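You operate a simulated robot arm through the tools that you are given. There is no shell and no other tool.

Carry out the task below with a simulated robot arm. There is one attempt and no reset: what you move stays moved.

## Task
Fill tank W from the fuller of N and X, then fill tank M from the other.
Fine: each time press the key of the tank to draw from once, then the key of the tank to fill once. Full is the orange line: W shows 5/5, M 3/3.

The check looks at the end state, three seconds after you hand in, the way a careful person would. Anything else that was tipped, shoved, dropped, spilled or broken makes it a failure.

## Robot
A 6-joint arm with a fingered hand, fixed in place. Base frame: the origin is at the foot of the arm, x ahead of it, y to its left, z up. Readings come in m, degrees, newtons and seconds.
With the tool pointing down near the work surface it reaches from about 0.16 to 0.86 m from the base axis. Its first joint turns from -166.0 to 166.0 degrees. Payload 5 kg.
The TCP is the grasp point between the finger pads, 0.036 m short of the fingertips. In the tool frame z runs along the fingers and y along their closing line. The gripper opens to 0.12 m. The gripper's body begins 0.042 m behind the TCP. The gripper is a hand of 4 fingers: y runs from the thumb to the fingers, the wrist lies at [-0.019, -0.123, -0.211] in the tool frame, and closing takes about 1.5 s.
Orientation is that of the tool frame in the base frame, as [roll, pitch, yaw] about the fixed x, y, z axes, in that order (R = Rz(yaw) Ry(pitch) Rx(roll)). With the fingers straight down and the wrist toward the robot, the tool's x, y and z point along [0, 1, 0], [1, 0, 0] and [0, 0, -1] of the base frame.

## Interface
- The arm moves only by the tool play_rows. Its argument "motion" is a list of rows, each an object (a shift or turn left out is 0, a gripper value left out holds the last) with "slide": the shift along the tool's x, y, z in units of 300 mm (1.0 is 300 mm), a list of three; "dr": the turn, a rotation vector about the tool's x, y, z in units of 180 degrees (1.0 is 180 degrees), a list of three; "hand": the finger opening in m, from 0 to 0.12. In form: [{"slide": [x, y, z], "dr": [wx, wy, wz], "hand": hand}, ...]. A call has 1 to 20 rows; each row is the pose to reach, as a shift and turn from the pose commanded when the call began, along the tool's axes at that moment. A call with a number of a shift or a turn outside -1 to 1 is refused whole. Rows are played at 5 a second. More than 0.05 m and 8.6 degrees between two rows, or a gripper value outside its range, and nothing of the call is played. Where a pose cannot be reached the arm comes as near as it can. A force on the tool above 40 N (or 10 N above the force at the start of the call, whichever is more), or a blocked arm, ends the call early, and 0.2 s more pass. Each finger travels about 0.045 m/s and halts on what it meets, pressing with about 25 N; the grip force reading is that of the motor and also rises with nothing between the fingers. The clock runs only during rows and for 0.2 s after the last one: add rows that repeat a pose to give the fingers time. It gives the time, the measured TCP pose, the force on the tool (base axes), the opening and the grip force at its end, in the units of the frame above (readings bear some noise), with the torque about the TCP (base axes, N m) and any sound that the robot's microphone picked up.
- Cameras (640 x 400 px; columns grow to the right, rows downward): "scene" is fixed at [0.2195, 0.4971, 1.4007]; the picture's right is [-0.75, -0.66, 0.00], its down [-0.27, 0.31, -0.91] and it looks along [0.60, -0.68, -0.41] (base axes); focal length 325 px, centre (320, 200). "wrist" rides on the gripper at [0.073, -0.101, -0.142] in the tool frame; the picture's right is [-0.79, 0.29, -0.54], its down [-0.56, -0.70, 0.44] and it looks along [-0.25, 0.65, 0.71] (tool axes); focal length 280 px, centre (320, 200). There is no depth. A picture from a camera that has moved, and an enlarged one, comes with that camera's place and axes in the base frame and with its lens. The place of the scene camera against the robot may be out by one fixed shift of up to 0.018 m in any direction.
- grab_frame(camera): a new picture of that camera. No time passes.
- move_column(by): slides the trunk up (or, below 0, down) by that many m; the arm rides with it, the base frame stays. It gives what a move gives, with no picture.
- set_grasp(shape): the hand has 4 fingers and takes this shape, open, in about a second: jaw (thumb against the fingers, like two jaws); tri (thumb and two fingers); tip (a fingertip pinch); poke (one finger out to press); point (the index stretched); flat (the hand flat); cup (the hand cupped); fist (a fist). The gripper value then closes the fingers along that shape, each until it touches; the sizes above hold for jaw. It gives what a move gives, with no picture.
- close_up(camera, box): a new picture of the part [left, top, right, bottom] of that camera's present view, enlarged. No time passes.
- job_done(): hands the job in; it is judged then, once.

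Places have to be worked out from the pictures, the camera data and where the tool is seen. Open the gripper and draw the arm clear of the work before you hand the job in, unless the task says otherwise.

The tools are called after ">>>" by a JSON object that holds its "name" and its "arguments". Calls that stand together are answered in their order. play_rows: Moves the arm, as the interface text tells. Its arguments: {"type":"object","properties":{"motion":{"type":"array"}},"required":["motion"]} The other tools are called the same way: move_column (by) slides the trunk up or down; set_grasp (shape) gives the hand a shape; grab_frame (camera) takes a picture; close_up (camera, box) takes an enlarged picture of a part of a camera's view; job_done () hands the job in.

At the start:

```text
time: 0.0
tool_pos: [0.5158, -0.0133, 1.1156]
ee_rot: [179.9, 0.0, 90.0]
wrist_force: [-0.1, -0.1, -0.7]
ft_torque: [0.02, 0.04, 0.02]
gripper_width: 0.1198
grasp_force: 0.0
shape: jaw
trunk travel left (down, up): [-0.725, 0.115]
```

scene: 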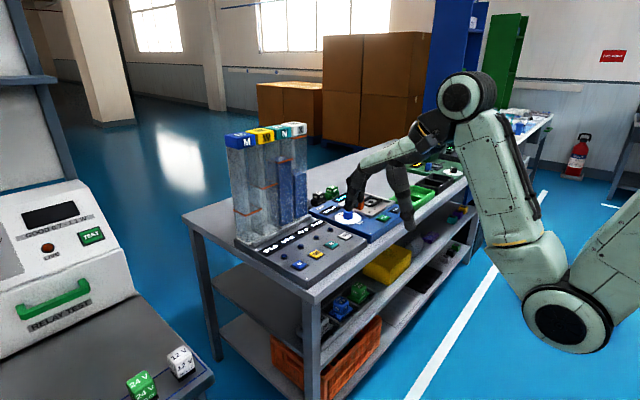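
wrist: 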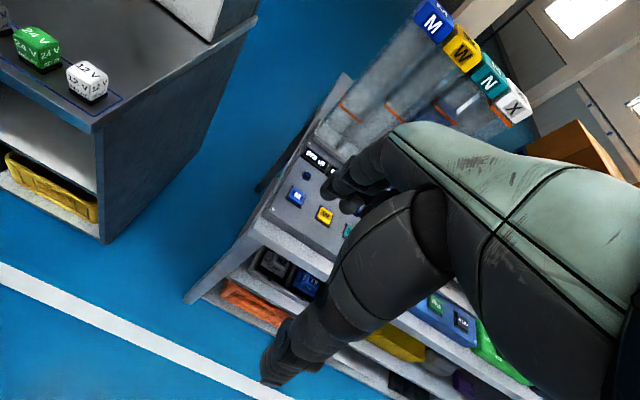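

I start by enlarging the tank device in the scene view to read the levels and locate the keys.

>>> {"name": "close_up", "arguments": {"camera": "scene", "box": [210, 110, 370, 210]}}

>>> {"name": "close_up", "arguments": {"camera": "scene", "box": [220, 200, 380, 300]}}

>>> {"name": "close_up", "arguments": {"camera": "wrist", "box": [240, 80, 440, 205]}}

```text
4.00 times, centred on (290, 160) of scene
camera zoom: at [0.2195, 0.4971, 1.4007], right [-0.75, -0.66, 0.0], down [-0.27, 0.31, -0.91], along [0.6, -0.68, -0.41], focal length 1299 px, centre (440, 360)
```

zoom: 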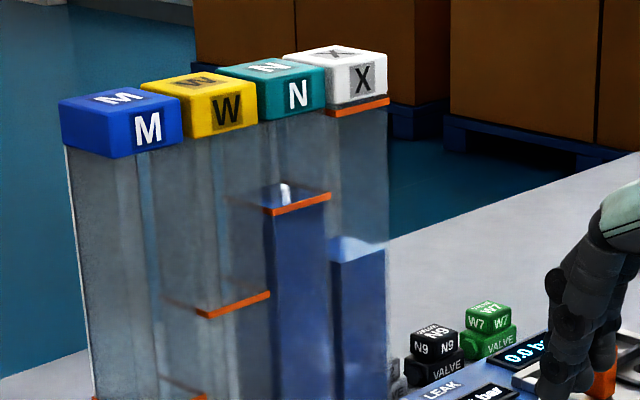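

```text
4.00 times, centred on (300, 250) of scene
camera zoom: at [0.2195, 0.4971, 1.4007], right [-0.75, -0.66, 0.0], down [-0.27, 0.31, -0.91], along [0.6, -0.68, -0.41], focal length 1299 px, centre (400, 0)
```

zoom: 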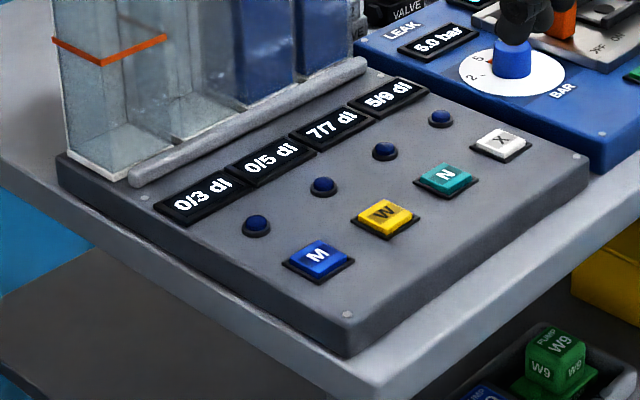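

```text
3.20 times, centred on (340, 142) of wrist
camera zoom: at [0.4156, 0.059, 1.258], right [0.29, -0.79, 0.54], down [-0.7, -0.56, -0.44], along [0.65, -0.25, -0.71], focal length 897 px, centre (256, 384)
```

zoom: 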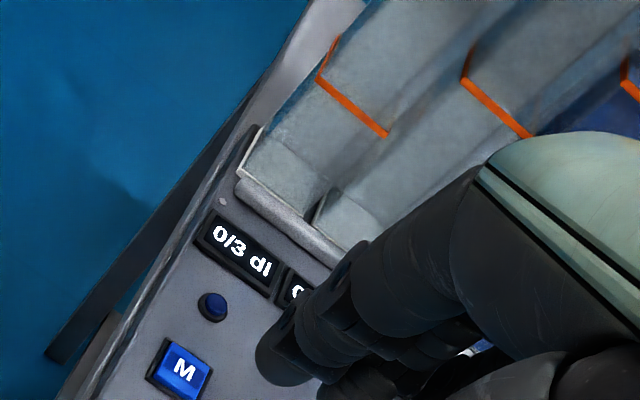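

N shows 7/7 and X shows 5/9, so N is the fuller one: N→W first, then X→M. Triangulating the two views puts the square keys near x≈0.77, z≈0.845, with y ≈ -0.04 (M), -0.11 (W), -0.18 (N) and -0.25 (X). I now shape the hand to poke in free space.

>>> {"name": "set_grasp", "arguments": {"shape": "poke"}}

```text
time: 0.9
tool_pos: [0.5161, -0.013, 1.1167]
ee_rot: [-180.0, 0.0, 89.9]
wrist_force: [-0.2, -0.4, 0.4]
ft_torque: [0.03, -0.02, 0.01]
gripper_width: 0.0
grasp_force: 0.0
shape: poke
trunk travel left (down, up): [-0.725, 0.115]
```

The hand is now in poke. I take both views to see where the extended fingertip is relative to the TCP.

>>> {"name": "close_up", "arguments": {"camera": "scene", "box": [310, 100, 470, 200]}}

>>> {"name": "close_up", "arguments": {"camera": "scene", "box": [310, 160, 470, 260]}}

>>> {"name": "grab_frame", "arguments": {"camera": "wrist"}}

>>> {"name": "grab_frame", "arguments": {"camera": "scene"}}

```text
4.00 times, centred on (390, 150) of scene
camera zoom: at [0.2195, 0.4971, 1.4007], right [-0.75, -0.66, 0.0], down [-0.27, 0.31, -0.91], along [0.6, -0.68, -0.41], focal length 1299 px, centre (40, 400)
```

zoom: 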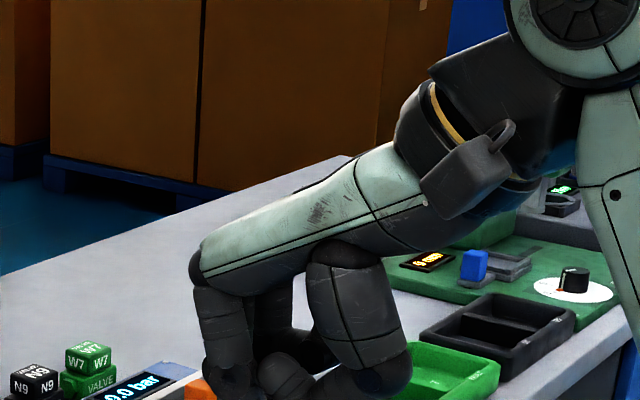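

```text
4.00 times, centred on (390, 210) of scene
camera zoom: at [0.2195, 0.4971, 1.4007], right [-0.75, -0.66, 0.0], down [-0.27, 0.31, -0.91], along [0.6, -0.68, -0.41], focal length 1299 px, centre (40, 160)
```

zoom: 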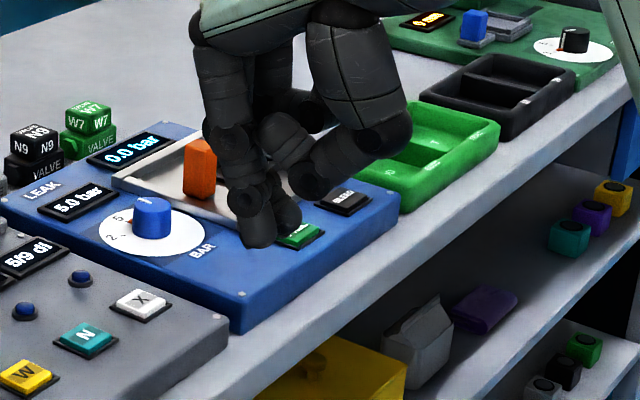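

```text
taken
camera wrist: at [0.4157, 0.059, 1.258], right [0.29, -0.79, 0.54], down [-0.7, -0.56, -0.44], along [0.65, -0.25, -0.71], focal length 280 px, centre (320, 200)
```

wrist: 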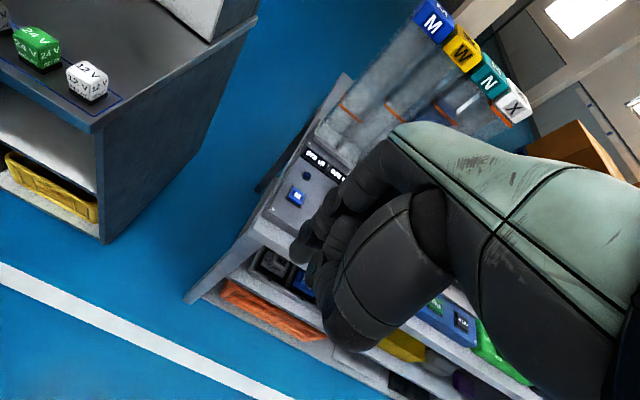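

```text
taken
```

scene: 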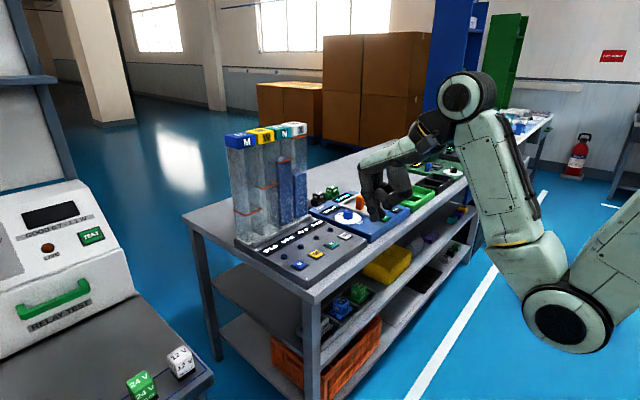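

The poke shape puts a finger pointing downward, but I need detail on its tip, so I enlarge both views further.

>>> {"name": "close_up", "arguments": {"camera": "scene", "box": [345, 170, 425, 230]}}

>>> {"name": "close_up", "arguments": {"camera": "wrist", "box": [270, 120, 470, 280]}}

```text
6.67 times, centred on (385, 200) of scene
camera zoom: at [0.2195, 0.4971, 1.4007], right [-0.75, -0.66, 0.0], down [-0.27, 0.31, -0.91], along [0.6, -0.68, -0.41], focal length 2165 px, centre (-113, 200)
```

zoom: 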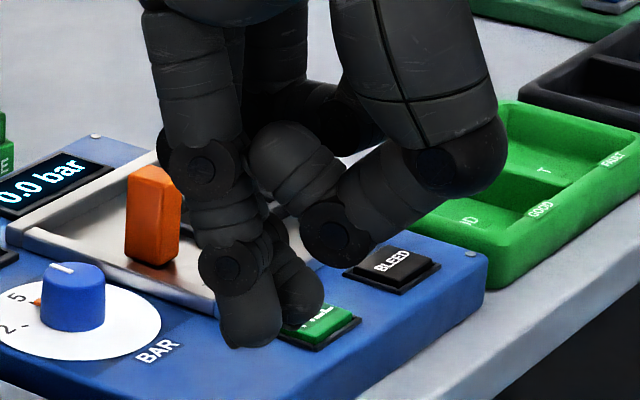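

```text
2.50 times, centred on (370, 200) of wrist
camera zoom: at [0.4157, 0.059, 1.258], right [0.29, -0.79, 0.54], down [-0.7, -0.56, -0.44], along [0.65, -0.25, -0.71], focal length 701 px, centre (195, 200)
```

zoom: 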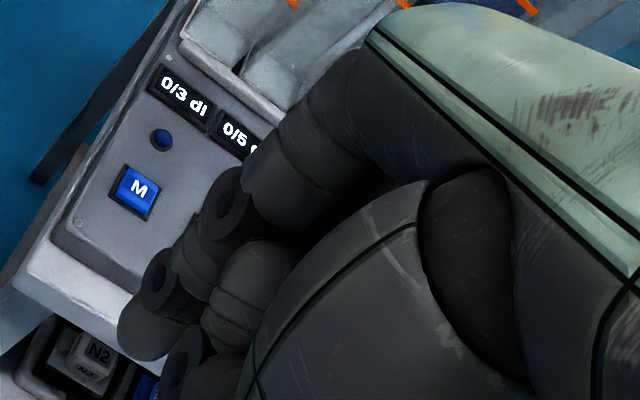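

The nearest fingertip triangulates to about (0.517, -0.005, 1.081), i.e. 36 mm below the TCP; a second finger appears almost as low. I hold still for about a second to see whether the shape has finished forming.

>>> {"name": "play_rows", "arguments": {"motion": [{"slide": [0, 0, 0]}, {"slide": [0, 0, 0]}, {"slide": [0, 0, 0]}, {"slide": [0, 0, 0]}, {"slide": [0, 0, 0]}]}}

>>> {"name": "close_up", "arguments": {"camera": "scene", "box": [345, 170, 425, 230]}}

>>> {"name": "close_up", "arguments": {"camera": "wrist", "box": [270, 160, 390, 260]}}

```text
time: 2.1
tool_pos: [0.5156, -0.0131, 1.116]
ee_rot: [-180.0, 0.0, 90.0]
wrist_force: [-1.1, -0.7, 0.2]
ft_torque: [0.03, -0.03, -0.01]
gripper_width: 0.0
grasp_force: 0.1
shape: poke
trunk travel left (down, up): [-0.725, 0.115]
```

```text
6.67 times, centred on (385, 200) of scene
camera zoom: at [0.2195, 0.4971, 1.4007], right [-0.75, -0.66, 0.0], down [-0.27, 0.31, -0.91], along [0.6, -0.68, -0.41], focal length 2165 px, centre (-113, 200)
```

zoom: 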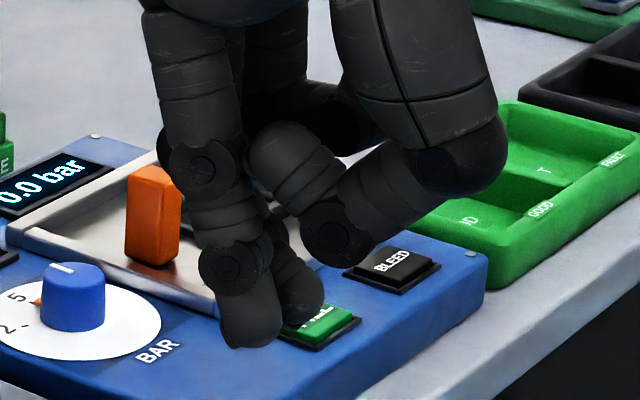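

```text
4.00 times, centred on (330, 210) of wrist
camera zoom: at [0.4156, 0.059, 1.258], right [0.29, -0.79, 0.54], down [-0.7, -0.56, -0.44], along [0.65, -0.25, -0.71], focal length 1122 px, centre (280, 160)
```

zoom: 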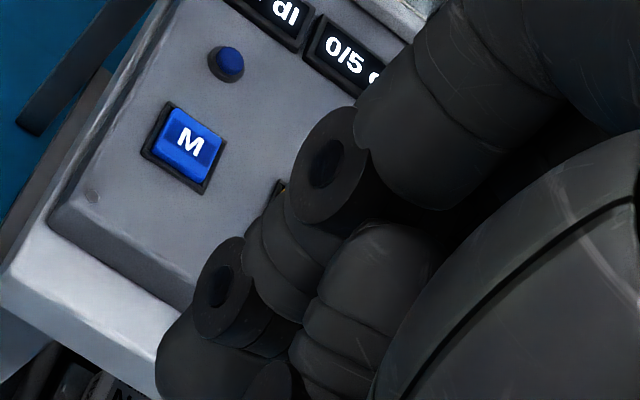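

The poke shape is steady, with two fingertips at a similar height. I try the "point" shape to compare, as the hand is in free air.

>>> {"name": "set_grasp", "arguments": {"shape": "point"}}

>>> {"name": "close_up", "arguments": {"camera": "scene", "box": [345, 170, 425, 230]}}

>>> {"name": "close_up", "arguments": {"camera": "wrist", "box": [270, 140, 430, 260]}}

```text
time: 3.0
tool_pos: [0.5161, -0.0129, 1.1164]
ee_rot: [-180.0, 0.0, 89.9]
wrist_force: [-0.2, -0.7, -0.9]
ft_torque: [0.01, -0.01, 0.04]
gripper_width: 0.0
grasp_force: 0.0
shape: point
trunk travel left (down, up): [-0.725, 0.115]
```

```text
6.67 times, centred on (385, 200) of scene
camera zoom: at [0.2195, 0.4971, 1.4007], right [-0.75, -0.66, 0.0], down [-0.27, 0.31, -0.91], along [0.6, -0.68, -0.41], focal length 2165 px, centre (-113, 200)
```

zoom: 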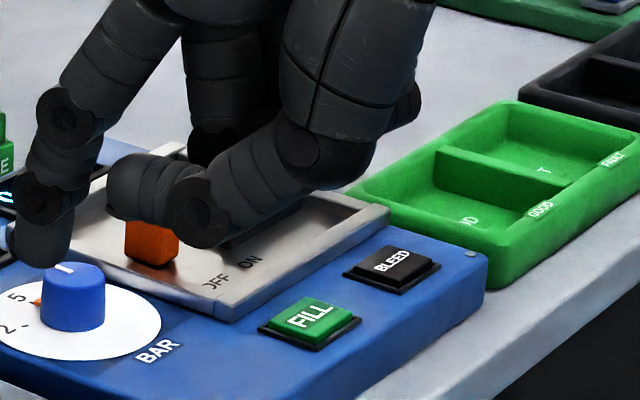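

```text
3.33 times, centred on (350, 200) of wrist
camera zoom: at [0.4156, 0.059, 1.258], right [0.29, -0.79, 0.54], down [-0.7, -0.56, -0.44], along [0.65, -0.25, -0.71], focal length 935 px, centre (220, 200)
```

zoom: 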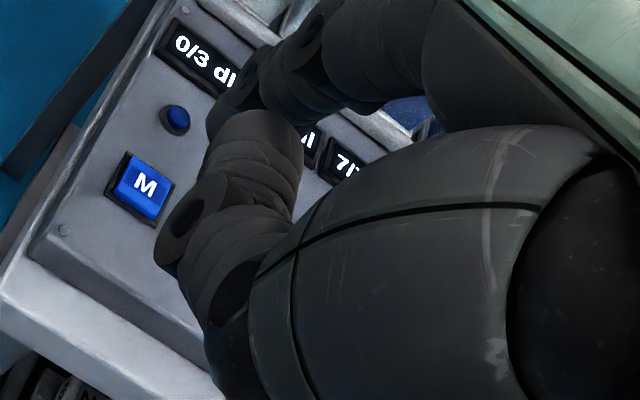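

In "point" the index alone is stretched, with its tip roughly 0.08 m ahead of and 0.033 m below the TCP; the thumb and curled fingers stay about 2 cm or more higher, so this shape suits the keys. I move it toward hovering above key N, staying high for now.

>>> {"name": "play_rows", "arguments": {"motion": [{"slide": [-0.0725, 0.071, 0.03]}, {"slide": [-0.145, 0.142, 0.06]}, {"slide": [-0.2175, 0.213, 0.09]}, {"slide": [-0.29, 0.285, 0.12]}, {"slide": [-0.3625, 0.356, 0.16]}, {"slide": [-0.435, 0.427, 0.21]}, {"slide": [-0.5075, 0.498, 0.26]}, {"slide": [-0.58, 0.57, 0.33]}, {"slide": [-0.58, 0.57, 0.4]}, {"slide": [-0.58, 0.57, 0.4]}]}}

>>> {"name": "grab_frame", "arguments": {"camera": "scene"}}

>>> {"name": "grab_frame", "arguments": {"camera": "wrist"}}

```text
time: 5.2
tool_pos: [0.6842, -0.1865, 0.9949]
ee_rot: [179.9, -0.1, 90.0]
wrist_force: [-0.3, -0.1, -0.3]
ft_torque: [0.0, 0.01, -0.01]
gripper_width: 0.0001
grasp_force: 0.1
shape: point
trunk travel left (down, up): [-0.725, 0.115]
```

```text
taken
```

scene: 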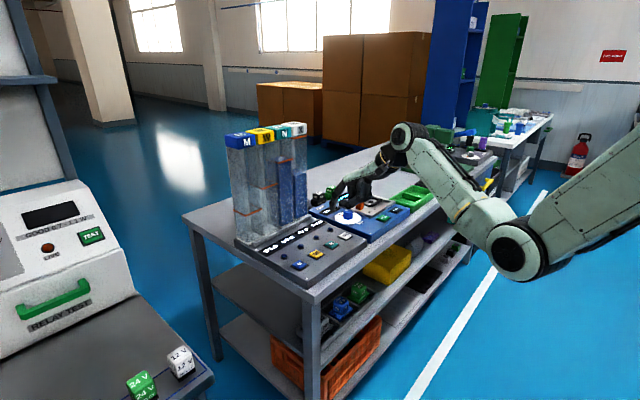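

```text
taken
camera wrist: at [0.5842, -0.1139, 1.1367], right [0.29, -0.79, 0.54], down [-0.7, -0.56, -0.44], along [0.65, -0.25, -0.71], focal length 280 px, centre (320, 200)
```

wrist: 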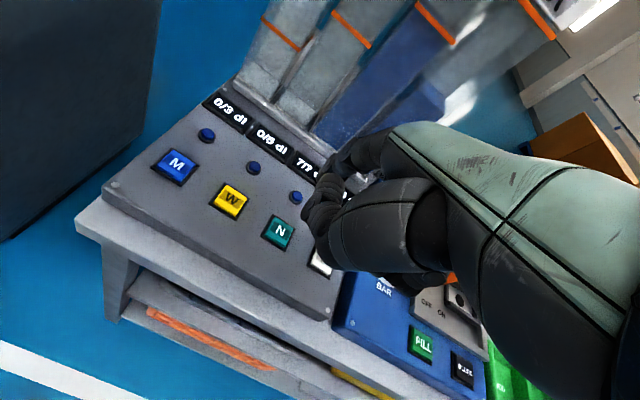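

The four keys from the wrist camera come out at x≈0.771, with y ≈ -0.041 (M), -0.111 (W), -0.182 (N) and about -0.253 (X). I enlarge both views to locate the index tip relative to key N.

>>> {"name": "close_up", "arguments": {"camera": "scene", "box": [300, 165, 396, 255]}}

>>> {"name": "close_up", "arguments": {"camera": "wrist", "box": [220, 110, 400, 280]}}

```text
4.44 times, centred on (348, 210) of scene
camera zoom: at [0.2195, 0.4971, 1.4007], right [-0.75, -0.66, 0.0], down [-0.27, 0.31, -0.91], along [0.6, -0.68, -0.41], focal length 1443 px, centre (196, 156)
```

zoom: 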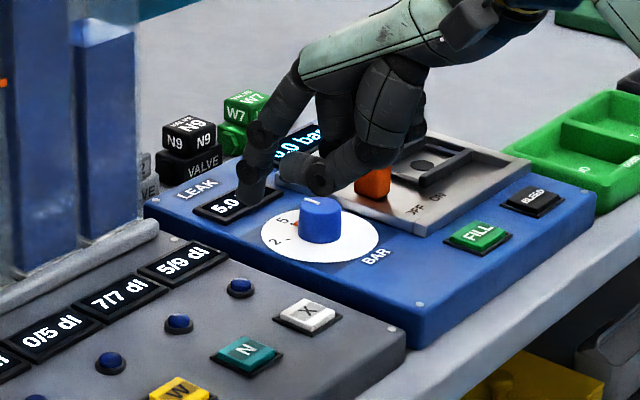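

```text
2.35 times, centred on (310, 195) of wrist
camera zoom: at [0.5842, -0.1139, 1.1367], right [0.29, -0.79, 0.54], down [-0.7, -0.56, -0.44], along [0.65, -0.25, -0.71], focal length 660 px, centre (344, 212)
```

zoom: 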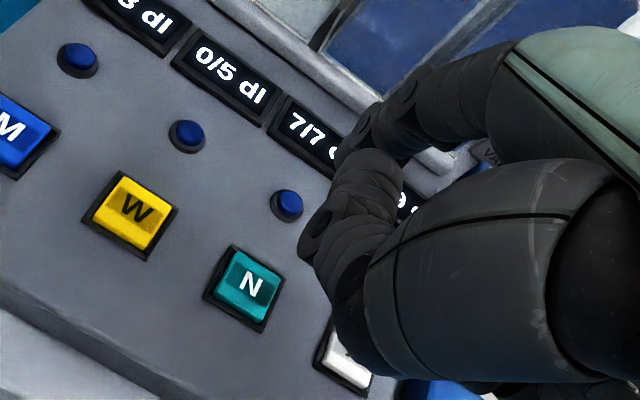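

The index tip is at about (0.765, -0.175, 0.958), almost over N at (0.771, -0.182) with the key top near z 0.842. I shift a few millimetres and lower by 8 cm to just above the key, then check.

>>> {"name": "play_rows", "arguments": {"motion": [{"slide": [-0.023, 0.02, 0.06]}, {"slide": [-0.023, 0.02, 0.12]}, {"slide": [-0.023, 0.02, 0.18]}, {"slide": [-0.023, 0.02, 0.23]}, {"slide": [-0.023, 0.02, 0.267]}, {"slide": [-0.023, 0.02, 0.267]}]}}

>>> {"name": "close_up", "arguments": {"camera": "scene", "box": [300, 185, 380, 265]}}

>>> {"name": "close_up", "arguments": {"camera": "wrist", "box": [220, 110, 400, 280]}}

```text
time: 6.6
tool_pos: [0.6921, -0.1956, 0.9155]
ee_rot: [180.0, 0.1, 90.0]
wrist_force: [-0.7, 0.4, 0.5]
ft_torque: [0.01, 0.01, -0.03]
gripper_width: 0.0001
grasp_force: 0.1
shape: point
trunk travel left (down, up): [-0.725, 0.115]
```

```text
5.00 times, centred on (340, 225) of scene
camera zoom: at [0.2195, 0.4971, 1.4007], right [-0.75, -0.66, 0.0], down [-0.27, 0.31, -0.91], along [0.6, -0.68, -0.41], focal length 1624 px, centre (220, 75)
```

zoom: 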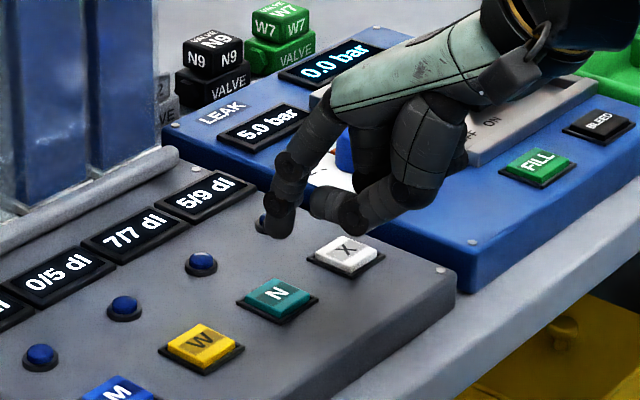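

```text
2.35 times, centred on (310, 195) of wrist
camera zoom: at [0.592, -0.1225, 1.0574], right [0.29, -0.79, 0.54], down [-0.7, -0.56, -0.44], along [0.65, -0.25, -0.71], focal length 660 px, centre (344, 212)
```

zoom: 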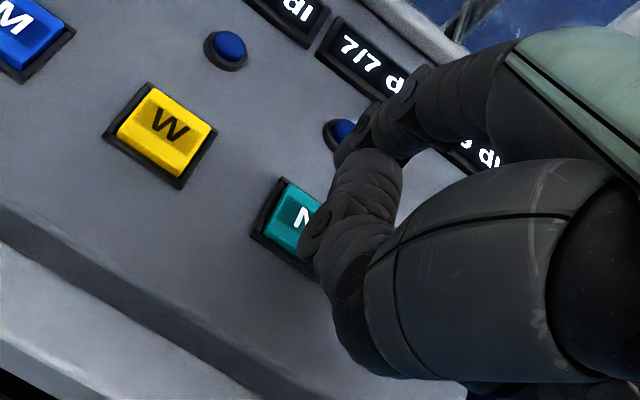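

The tip is now about 4 cm above N and lands within a few millimetres of its centre. I nudge 4 mm back and lower 3 cm more before the final press.

>>> {"name": "play_rows", "arguments": {"motion": [{"slide": [0, -0.013, 0.035]}, {"slide": [0, -0.013, 0.07]}, {"slide": [0, -0.013, 0.1]}, {"slide": [0, -0.013, 0.1]}]}}

>>> {"name": "close_up", "arguments": {"camera": "scene", "box": [310, 205, 370, 265]}}

>>> {"name": "close_up", "arguments": {"camera": "wrist", "box": [220, 110, 400, 280]}}

```text
time: 7.6
tool_pos: [0.6877, -0.1938, 0.887]
ee_rot: [180.0, 0.0, 90.0]
wrist_force: [0.5, 0.1, 0.6]
ft_torque: [0.03, 0.0, 0.02]
gripper_width: 0.0
grasp_force: 0.0
shape: point
trunk travel left (down, up): [-0.725, 0.115]
```

```text
6.67 times, centred on (340, 235) of scene
camera zoom: at [0.2195, 0.4971, 1.4007], right [-0.75, -0.66, 0.0], down [-0.27, 0.31, -0.91], along [0.6, -0.68, -0.41], focal length 2165 px, centre (187, -33)
```

zoom: 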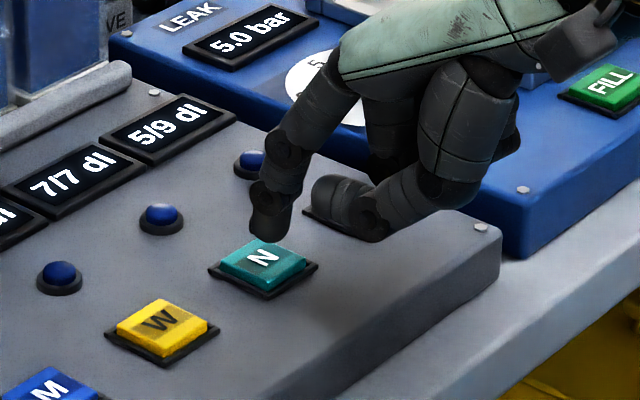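

```text
2.35 times, centred on (310, 195) of wrist
camera zoom: at [0.5884, -0.1225, 1.0283], right [0.29, -0.79, 0.54], down [-0.7, -0.56, -0.44], along [0.65, -0.25, -0.71], focal length 660 px, centre (344, 212)
```

zoom: 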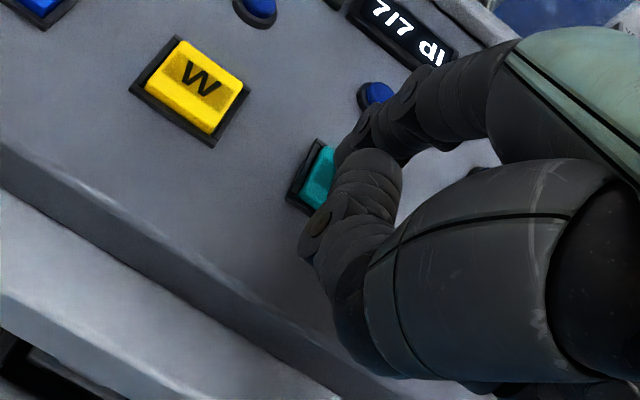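

The tip now sits about 1 cm above the centre of N. I lower it slowly in 2 mm rows and watch the force.

>>> {"name": "play_rows", "arguments": {"motion": [{"slide": [0, 0, 0.007]}, {"slide": [0, 0, 0.014]}, {"slide": [0, 0, 0.021]}, {"slide": [0, 0, 0.028]}, {"slide": [0, 0, 0.028]}]}}

>>> {"name": "close_up", "arguments": {"camera": "scene", "box": [310, 205, 370, 265]}}

```text
time: 8.8
tool_pos: [0.6875, -0.1949, 0.8782]
ee_rot: [-180.0, 0.0, 89.9]
wrist_force: [0.0, 0.4, -0.1]
ft_torque: [0.0, 0.0, -0.01]
gripper_width: 0.0
grasp_force: 0.0
shape: point
trunk travel left (down, up): [-0.725, 0.115]
```

```text
6.67 times, centred on (340, 235) of scene
camera zoom: at [0.2195, 0.4971, 1.4007], right [-0.75, -0.66, 0.0], down [-0.27, 0.31, -0.91], along [0.6, -0.68, -0.41], focal length 2165 px, centre (187, -33)
```

zoom: 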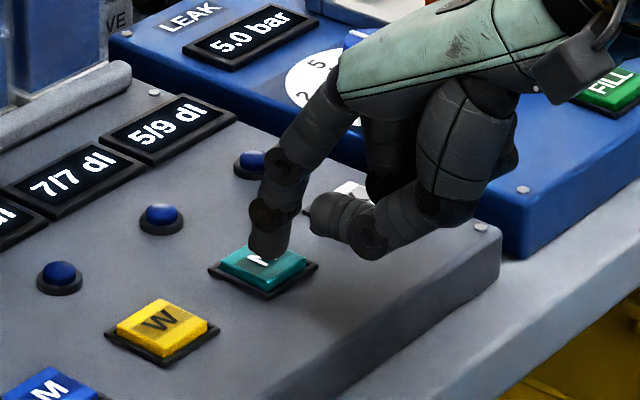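

No force yet and the tip appears within a few millimetres of N's top face. I continue down in about 1 mm rows.

>>> {"name": "play_rows", "arguments": {"motion": [{"slide": [0, 0, 0.0035]}, {"slide": [0, 0, 0.007]}, {"slide": [0, 0, 0.0105]}, {"slide": [0, 0, 0.014]}, {"slide": [0, 0, 0.014]}]}}

>>> {"name": "close_up", "arguments": {"camera": "scene", "box": [310, 205, 370, 265]}}

```text
time: 10.0
tool_pos: [0.6876, -0.1942, 0.8742]
ee_rot: [-179.8, 0.0, 89.9]
wrist_force: [1.2, -0.8, -0.5]
ft_torque: [0.02, 0.0, -0.02]
gripper_width: 0.0
grasp_force: 0.1
shape: point
trunk travel left (down, up): [-0.725, 0.115]
```

```text
6.67 times, centred on (340, 235) of scene
camera zoom: at [0.2195, 0.4971, 1.4007], right [-0.75, -0.66, 0.0], down [-0.27, 0.31, -0.91], along [0.6, -0.68, -0.41], focal length 2165 px, centre (187, -33)
```

zoom: 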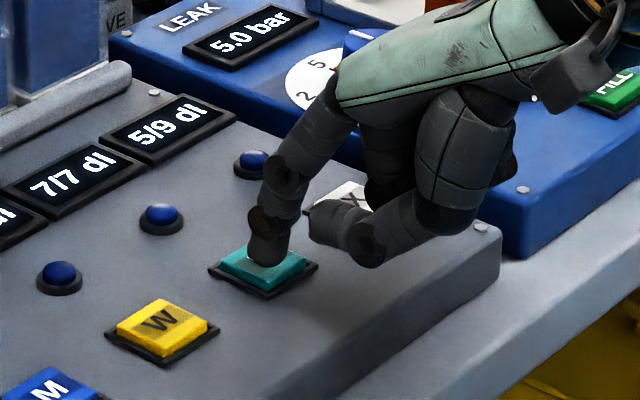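

Still no contact force; the tip's image is now at the key's centre. I go a further 4 mm slowly.

>>> {"name": "play_rows", "arguments": {"motion": [{"slide": [0, 0, 0.0035]}, {"slide": [0, 0, 0.007]}, {"slide": [0, 0, 0.0105]}, {"slide": [0, 0, 0.014]}, {"slide": [0, 0, 0.014]}]}}

>>> {"name": "close_up", "arguments": {"camera": "scene", "box": [310, 205, 370, 265]}}

>>> {"name": "close_up", "arguments": {"camera": "wrist", "box": [260, 110, 360, 210]}}

```text
time: 11.2
tool_pos: [0.6884, -0.195, 0.8685]
ee_rot: [-180.0, 0.0, 90.0]
wrist_force: [-0.1, -0.2, -0.1]
ft_torque: [-0.01, 0.01, 0.0]
gripper_width: 0.0
grasp_force: 0.1
shape: point
trunk travel left (down, up): [-0.725, 0.115]
```

```text
6.67 times, centred on (340, 235) of scene
camera zoom: at [0.2195, 0.4971, 1.4007], right [-0.75, -0.66, 0.0], down [-0.27, 0.31, -0.91], along [0.6, -0.68, -0.41], focal length 2165 px, centre (187, -33)
```

zoom: 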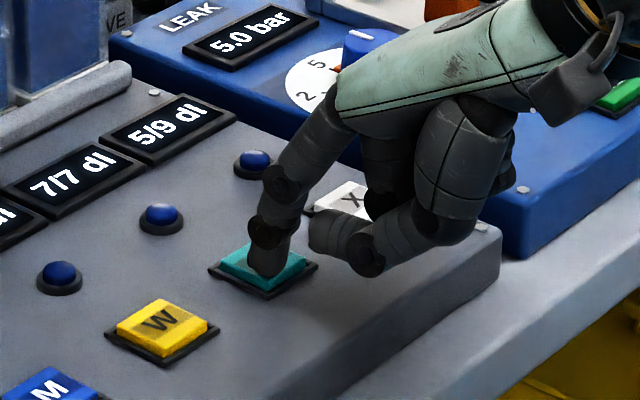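

```text
4.00 times, centred on (310, 160) of wrist
camera zoom: at [0.5892, -0.1224, 1.0098], right [0.29, -0.79, 0.54], down [-0.7, -0.56, -0.44], along [0.65, -0.25, -0.71], focal length 1122 px, centre (360, 360)
```

zoom: 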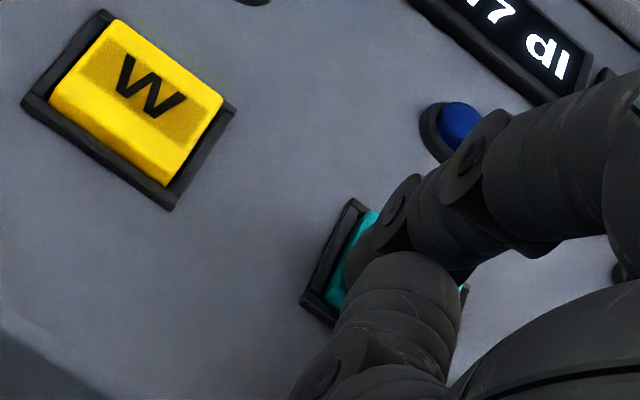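

No contact yet, and the image shows the tip toward the near corner of N, about 8 mm short in x and 5 mm off in y. I lift 5 mm, correct sideways, and look again.

>>> {"name": "play_rows", "arguments": {"motion": [{"slide": [0, 0, -0.017]}, {"slide": [-0.009, 0.013, -0.017]}, {"slide": [-0.017, 0.027, -0.017]}, {"slide": [-0.017, 0.027, -0.017]}]}}

>>> {"name": "close_up", "arguments": {"camera": "scene", "box": [320, 225, 360, 255]}}

>>> {"name": "close_up", "arguments": {"camera": "wrist", "box": [260, 110, 360, 210]}}

```text
time: 12.2
tool_pos: [0.6985, -0.199, 0.874]
ee_rot: [179.8, 0.0, 90.1]
wrist_force: [-0.5, -0.2, -0.1]
ft_torque: [0.01, -0.04, 0.02]
gripper_width: 0.0001
grasp_force: 0.1
shape: point
trunk travel left (down, up): [-0.725, 0.115]
```

```text
13.33 times, centred on (340, 240) of scene
camera zoom: at [0.2195, 0.4971, 1.4007], right [-0.75, -0.66, 0.0], down [-0.27, 0.31, -0.91], along [0.6, -0.68, -0.41], focal length 4330 px, centre (53, -333)
```

zoom: 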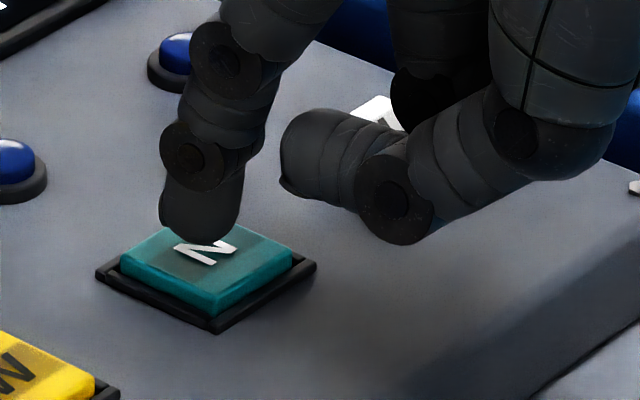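

```text
4.00 times, centred on (310, 160) of wrist
camera zoom: at [0.5979, -0.127, 1.0155], right [0.29, -0.79, 0.54], down [-0.7, -0.56, -0.44], along [0.65, -0.25, -0.71], focal length 1122 px, centre (360, 360)
```

zoom: 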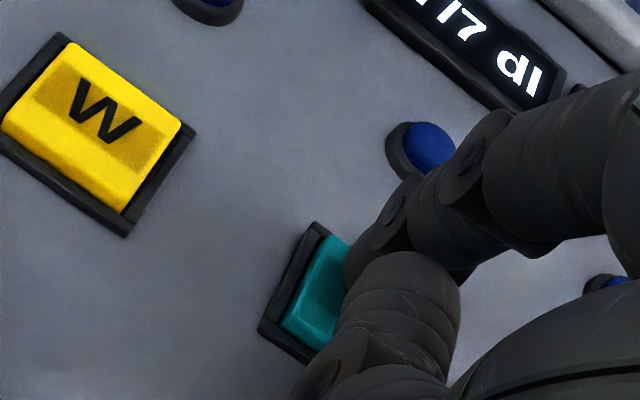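

The tip's image is now slightly above N's centre and should land on it when lowered. I shift 2 mm more in y and lower 7 mm slowly.

>>> {"name": "play_rows", "arguments": {"motion": [{"slide": [-0.007, 0, 0.004]}, {"slide": [-0.007, 0, 0.008]}, {"slide": [-0.007, 0, 0.012]}, {"slide": [-0.007, 0, 0.016]}, {"slide": [-0.007, 0, 0.02]}, {"slide": [-0.007, 0, 0.024]}, {"slide": [-0.007, 0, 0.024]}]}}

>>> {"name": "close_up", "arguments": {"camera": "scene", "box": [320, 225, 360, 255]}}

```text
time: 13.8
tool_pos: [0.6977, -0.2021, 0.8675]
ee_rot: [180.0, -0.1, 90.1]
wrist_force: [-0.3, -0.1, -0.3]
ft_torque: [-0.01, -0.01, -0.01]
gripper_width: 0.0003
grasp_force: 0.0
shape: point
trunk travel left (down, up): [-0.725, 0.115]
```

```text
13.33 times, centred on (340, 240) of scene
camera zoom: at [0.2195, 0.4971, 1.4007], right [-0.75, -0.66, 0.0], down [-0.27, 0.31, -0.91], along [0.6, -0.68, -0.41], focal length 4330 px, centre (53, -333)
```

zoom: 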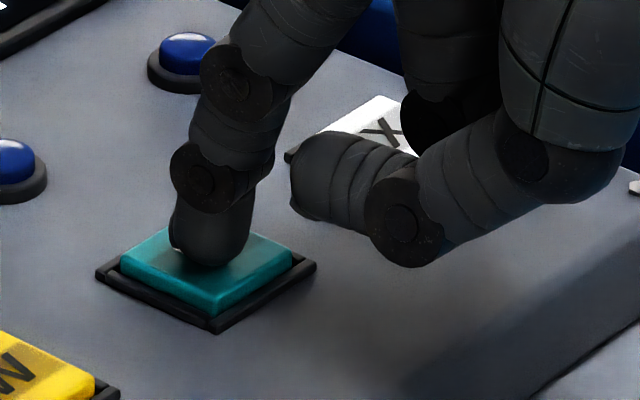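

The tip image now sits over the middle of N with no force yet. I go on in 0.8 mm rows.

>>> {"name": "play_rows", "arguments": {"motion": [{"slide": [0, 0, 0.0027]}, {"slide": [0, 0, 0.0054]}, {"slide": [0, 0, 0.008]}, {"slide": [0, 0, 0.0107]}, {"slide": [0, 0, 0.0107]}]}}

>>> {"name": "close_up", "arguments": {"camera": "scene", "box": [320, 225, 360, 255]}}

```text
time: 15.0
tool_pos: [0.697, -0.2006, 0.864]
ee_rot: [-180.0, 0.1, 89.9]
wrist_force: [-1.3, 0.0, 2.0]
ft_torque: [0.02, -0.14, -0.03]
gripper_width: 0.1151
grasp_force: 0.0
shape: point
trunk travel left (down, up): [-0.725, 0.115]
heard: click
```

```text
13.33 times, centred on (340, 240) of scene
camera zoom: at [0.2195, 0.4971, 1.4007], right [-0.75, -0.66, 0.0], down [-0.27, 0.31, -0.91], along [0.6, -0.68, -0.41], focal length 4330 px, centre (53, -333)
```

zoom: 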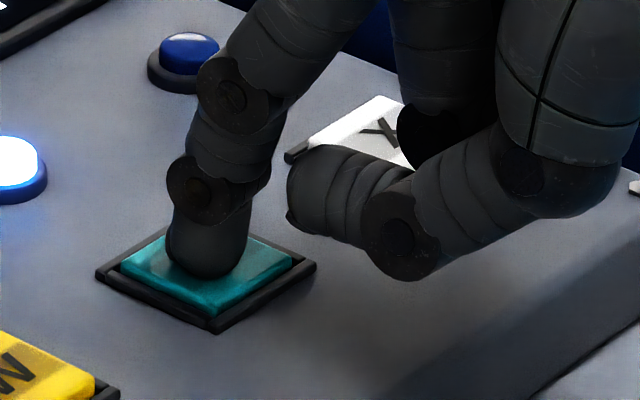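

A click was heard, the force rose to 2 N, and N's lamp is lit, so N is selected. I lift straight up 3 cm and look.

>>> {"name": "play_rows", "arguments": {"motion": [{"slide": [0, 0, -0.02]}, {"slide": [0, 0, -0.06]}, {"slide": [0, 0, -0.11]}, {"slide": [0, 0, -0.11]}]}}

>>> {"name": "close_up", "arguments": {"camera": "scene", "box": [240, 190, 368, 280]}}

```text
time: 16.0
tool_pos: [0.6952, -0.2006, 0.8996]
ee_rot: [-179.9, 0.0, 90.0]
wrist_force: [0.3, 0.3, 0.1]
ft_torque: [0.01, 0.0, 0.0]
gripper_width: 0.1149
grasp_force: 0.0
shape: point
trunk travel left (down, up): [-0.725, 0.115]
```

```text
4.44 times, centred on (304, 235) of scene
camera zoom: at [0.2195, 0.4971, 1.4007], right [-0.75, -0.66, 0.0], down [-0.27, 0.31, -0.91], along [0.6, -0.68, -0.41], focal length 1443 px, centre (391, 44)
```

zoom: 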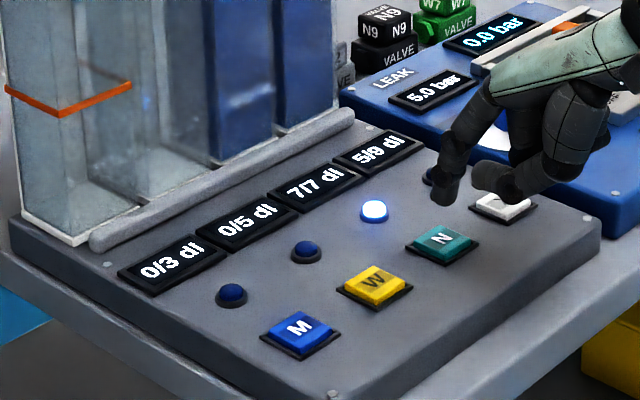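

N's lamp stays lit with the displays unchanged. I move 72 mm in +y to above W and lower most of the way.

>>> {"name": "play_rows", "arguments": {"motion": [{"slide": [0.08, 0, 0]}, {"slide": [0.16, 0, 0]}, {"slide": [0.24, 0, 0]}, {"slide": [0.24, 0, 0.04]}, {"slide": [0.24, 0, 0.07]}, {"slide": [0.24, 0, 0.07]}]}}

>>> {"name": "close_up", "arguments": {"camera": "scene", "box": [290, 230, 350, 275]}}

```text
time: 17.4
tool_pos: [0.6946, -0.1284, 0.8756]
ee_rot: [-180.0, -0.1, 90.0]
wrist_force: [0.3, 0.1, 0.6]
ft_torque: [0.0, -0.02, -0.04]
gripper_width: 0.1152
grasp_force: 0.0
shape: point
trunk travel left (down, up): [-0.725, 0.115]
```

```text
8.89 times, centred on (320, 252) of scene
camera zoom: at [0.2195, 0.4971, 1.4007], right [-0.75, -0.66, 0.0], down [-0.27, 0.31, -0.91], along [0.6, -0.68, -0.41], focal length 2886 px, centre (320, -267)
```

zoom: 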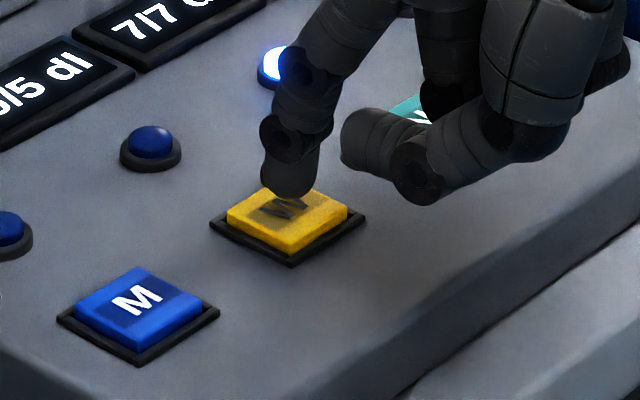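

The tip is aligned over W as it was over N. I lower about 12 mm, ending slowly at the height where N clicked.

>>> {"name": "play_rows", "arguments": {"motion": [{"slide": [0, 0.004, 0.01]}, {"slide": [0, 0.004, 0.02]}, {"slide": [0, 0.004, 0.026]}, {"slide": [0, 0.004, 0.03]}, {"slide": [0, 0.004, 0.033]}, {"slide": [0, 0.004, 0.036]}, {"slide": [0, 0.004, 0.036]}]}}

>>> {"name": "close_up", "arguments": {"camera": "scene", "box": [240, 190, 368, 280]}}

```text
time: 19.0
tool_pos: [0.6989, -0.1292, 0.8662]
ee_rot: [180.0, 0.0, 90.0]
wrist_force: [-0.3, 0.1, 2.0]
ft_torque: [0.08, -0.1, 0.04]
gripper_width: 0.1152
grasp_force: 0.0
shape: point
trunk travel left (down, up): [-0.725, 0.115]
```

```text
4.44 times, centred on (304, 235) of scene
camera zoom: at [0.2195, 0.4971, 1.4007], right [-0.75, -0.66, 0.0], down [-0.27, 0.31, -0.91], along [0.6, -0.68, -0.41], focal length 1443 px, centre (391, 44)
```

zoom: 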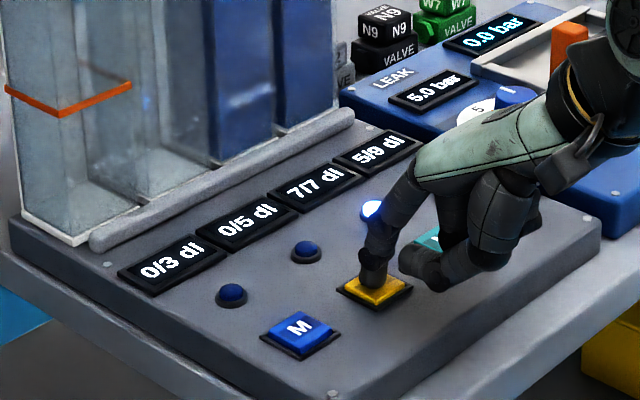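

Force is 2 N on W but no click yet. I press in small steps, about 2 mm more.

>>> {"name": "play_rows", "arguments": {"motion": [{"slide": [0, 0, 0.0025]}, {"slide": [0, 0, 0.005]}, {"slide": [0, 0, 0.0075]}, {"slide": [0, 0, 0.0075]}]}}

>>> {"name": "close_up", "arguments": {"camera": "scene", "box": [240, 190, 368, 280]}}

```text
time: 20.0
tool_pos: [0.6986, -0.1296, 0.8621]
ee_rot: [179.8, 0.0, 89.9]
wrist_force: [-1.0, -0.8, 3.3]
ft_torque: [0.06, -0.22, 0.0]
gripper_width: 0.0
grasp_force: 0.0
shape: point
trunk travel left (down, up): [-0.725, 0.115]
heard: click
```

```text
4.44 times, centred on (304, 235) of scene
camera zoom: at [0.2195, 0.4971, 1.4007], right [-0.75, -0.66, 0.0], down [-0.27, 0.31, -0.91], along [0.6, -0.68, -0.41], focal length 1443 px, centre (391, 44)
```

zoom: 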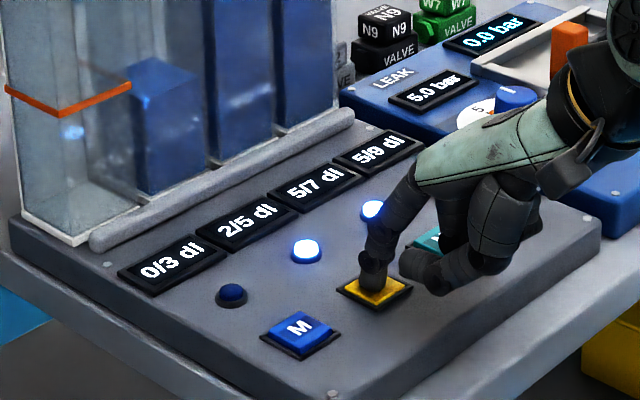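

A click was heard and the pour runs: W 2/5, N 5/7. I lift straight up and let the transfer finish.

>>> {"name": "play_rows", "arguments": {"motion": [{"slide": [0, 0, -0.02]}, {"slide": [0, 0, -0.06]}, {"slide": [0, 0, -0.12]}, {"slide": [0, 0, -0.12]}, {"slide": [0, 0, -0.12]}, {"slide": [0, 0, -0.12]}, {"slide": [0, 0, -0.12]}, {"slide": [0, 0, -0.12]}, {"slide": [0, 0, -0.12]}, {"slide": [0, 0, -0.12]}]}}

>>> {"name": "close_up", "arguments": {"camera": "scene", "box": [240, 190, 368, 280]}}

```text
time: 22.2
tool_pos: [0.6975, -0.1308, 0.8987]
ee_rot: [-180.0, 0.0, 90.0]
wrist_force: [-1.2, -0.8, 0.7]
ft_torque: [0.01, 0.04, 0.01]
gripper_width: 0.0
grasp_force: 0.0
shape: point
trunk travel left (down, up): [-0.725, 0.115]
```

```text
4.44 times, centred on (304, 235) of scene
camera zoom: at [0.2195, 0.4971, 1.4007], right [-0.75, -0.66, 0.0], down [-0.27, 0.31, -0.91], along [0.6, -0.68, -0.41], focal length 1443 px, centre (391, 44)
```

zoom: 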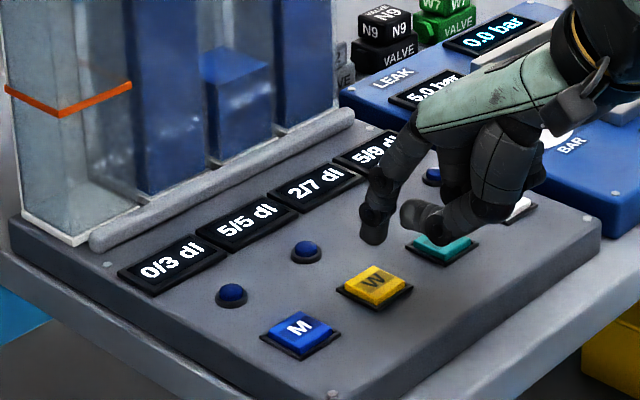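

W reads 5/5 and N 2/7, lamps off, so the first fill is complete. Next is X: I rise a little, move 143 mm in -y, and check alignment above X.

>>> {"name": "play_rows", "arguments": {"motion": [{"slide": [-0.06, 0, -0.05]}, {"slide": [-0.14, 0, -0.05]}, {"slide": [-0.22, 0, -0.05]}, {"slide": [-0.3, 0, -0.05]}, {"slide": [-0.38, 0, -0.05]}, {"slide": [-0.44, 0, -0.05]}, {"slide": [-0.478, 0, -0.02]}, {"slide": [-0.478, 0, 0.03]}, {"slide": [-0.478, 0, 0.06]}, {"slide": [-0.478, 0, 0.06]}]}}

>>> {"name": "close_up", "arguments": {"camera": "scene", "box": [325, 205, 385, 250]}}

>>> {"name": "close_up", "arguments": {"camera": "scene", "box": [290, 160, 450, 270]}}

```text
time: 24.4
tool_pos: [0.6974, -0.2733, 0.8823]
ee_rot: [180.0, 0.0, 90.0]
wrist_force: [0.1, -1.0, 0.3]
ft_torque: [0.02, 0.03, 0.01]
gripper_width: 0.0001
grasp_force: 0.1
shape: point
trunk travel left (down, up): [-0.725, 0.115]
```

```text
8.89 times, centred on (355, 228) of scene
camera zoom: at [0.2195, 0.4971, 1.4007], right [-0.75, -0.66, 0.0], down [-0.27, 0.31, -0.91], along [0.6, -0.68, -0.41], focal length 2886 px, centre (9, -44)
```

zoom: 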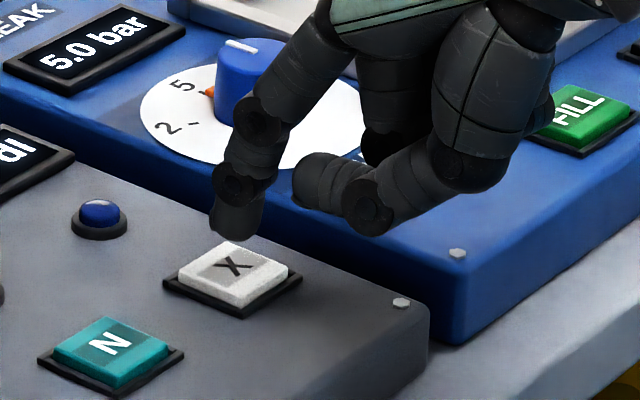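

```text
3.64 times, centred on (370, 215) of scene
camera zoom: at [0.2195, 0.4971, 1.4007], right [-0.75, -0.66, 0.0], down [-0.27, 0.31, -0.91], along [0.6, -0.68, -0.41], focal length 1181 px, centre (138, 146)
```

zoom: 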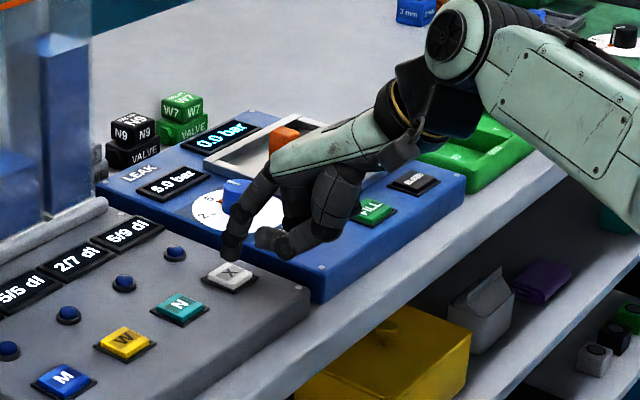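

The tip is well aligned above X, and the curled fingers are clear of the blue panel's knob. I lower 16 mm, finishing slowly.

>>> {"name": "play_rows", "arguments": {"motion": [{"slide": [-0.007, 0.007, 0.015]}, {"slide": [-0.007, 0.007, 0.03]}, {"slide": [-0.007, 0.007, 0.04]}, {"slide": [-0.007, 0.007, 0.046]}, {"slide": [-0.007, 0.007, 0.05]}, {"slide": [-0.007, 0.007, 0.054]}, {"slide": [-0.007, 0.007, 0.054]}]}}

>>> {"name": "close_up", "arguments": {"camera": "scene", "box": [325, 205, 385, 250]}}

```text
time: 26.0
tool_pos: [0.6985, -0.2756, 0.8646]
ee_rot: [180.0, -0.1, 90.0]
wrist_force: [-1.2, 0.1, 0.5]
ft_torque: [0.02, -0.09, -0.03]
gripper_width: 0.0
grasp_force: 0.0
shape: point
trunk travel left (down, up): [-0.725, 0.115]
```

```text
8.89 times, centred on (355, 228) of scene
camera zoom: at [0.2195, 0.4971, 1.4007], right [-0.75, -0.66, 0.0], down [-0.27, 0.31, -0.91], along [0.6, -0.68, -0.41], focal length 2886 px, centre (9, -44)
```

zoom: 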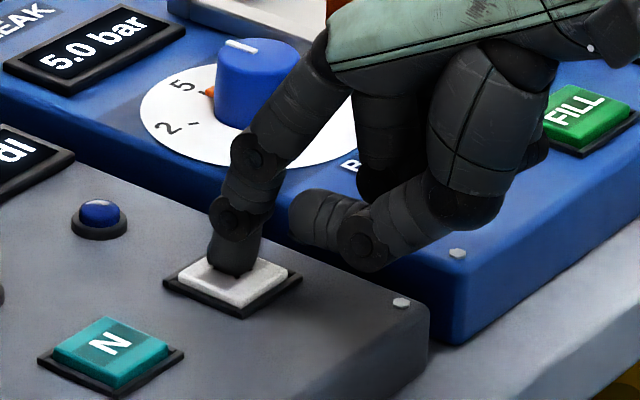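

The tip is touching X without a click yet. I press further in 0.75 mm steps, about 2 mm.

>>> {"name": "play_rows", "arguments": {"motion": [{"slide": [0, 0, 0.0025]}, {"slide": [0, 0, 0.005]}, {"slide": [0, 0, 0.0075]}, {"slide": [0, 0, 0.0075]}]}}

>>> {"name": "close_up", "arguments": {"camera": "scene", "box": [240, 190, 368, 280]}}

```text
time: 27.0
tool_pos: [0.7004, -0.2766, 0.8631]
ee_rot: [180.0, 0.0, 90.0]
wrist_force: [-1.4, -0.9, 3.1]
ft_torque: [0.04, -0.25, -0.08]
gripper_width: 0.0
grasp_force: 0.0
shape: point
trunk travel left (down, up): [-0.725, 0.115]
heard: click
```

```text
4.44 times, centred on (304, 235) of scene
camera zoom: at [0.2195, 0.4971, 1.4007], right [-0.75, -0.66, 0.0], down [-0.27, 0.31, -0.91], along [0.6, -0.68, -0.41], focal length 1443 px, centre (391, 44)
```

zoom: 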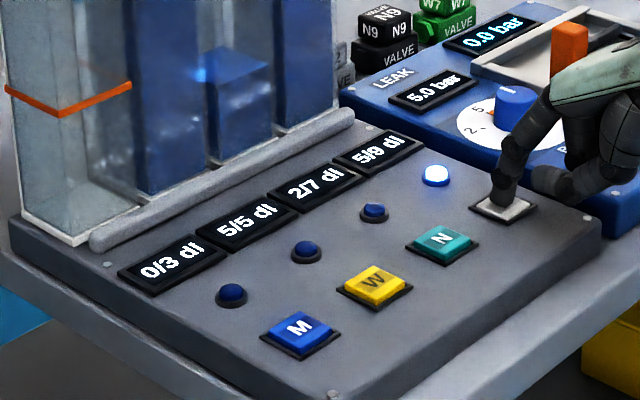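

A click and X's lamp lit. I lift 5 cm straight up, travel 215 mm in +y to M, and lower to a checking height.

>>> {"name": "play_rows", "arguments": {"motion": [{"slide": [0, 0, -0.03]}, {"slide": [0, 0, -0.09]}, {"slide": [0, 0, -0.16]}, {"slide": [0.08, 0, -0.16]}, {"slide": [0.17, 0, -0.16]}, {"slide": [0.26, 0, -0.16]}, {"slide": [0.36, 0, -0.16]}, {"slide": [0.46, 0, -0.16]}, {"slide": [0.56, 0, -0.16]}, {"slide": [0.65, 0, -0.16]}, {"slide": [0.718, 0, -0.14]}, {"slide": [0.718, 0, -0.09]}, {"slide": [0.718, 0, -0.055]}, {"slide": [0.718, 0, -0.055]}]}}

>>> {"name": "close_up", "arguments": {"camera": "scene", "box": [270, 235, 330, 280]}}

>>> {"name": "close_up", "arguments": {"camera": "scene", "box": [240, 190, 368, 280]}}

```text
time: 30.0
tool_pos: [0.6992, -0.0582, 0.8808]
ee_rot: [-180.0, -0.1, 90.0]
wrist_force: [0.1, -1.2, 0.6]
ft_torque: [0.01, 0.0, -0.05]
gripper_width: 0.0
grasp_force: 0.0
shape: point
trunk travel left (down, up): [-0.725, 0.115]
```

```text
8.89 times, centred on (300, 258) of scene
camera zoom: at [0.2195, 0.4971, 1.4007], right [-0.75, -0.66, 0.0], down [-0.27, 0.31, -0.91], along [0.6, -0.68, -0.41], focal length 2886 px, centre (498, -311)
```

zoom: 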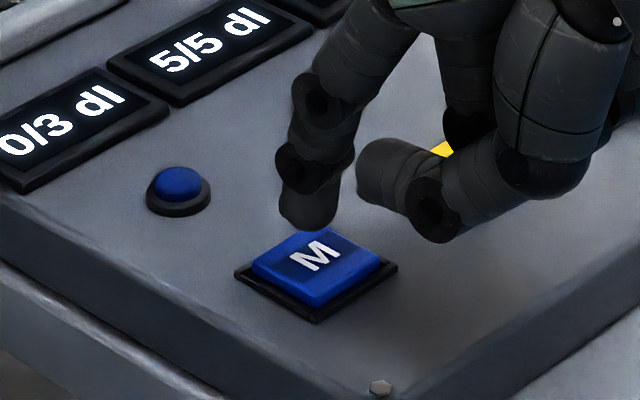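

```text
4.44 times, centred on (304, 235) of scene
camera zoom: at [0.2195, 0.4971, 1.4007], right [-0.75, -0.66, 0.0], down [-0.27, 0.31, -0.91], along [0.6, -0.68, -0.41], focal length 1443 px, centre (391, 44)
```

zoom: 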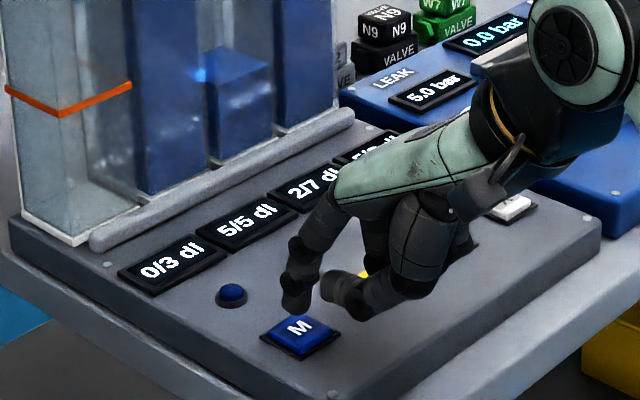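

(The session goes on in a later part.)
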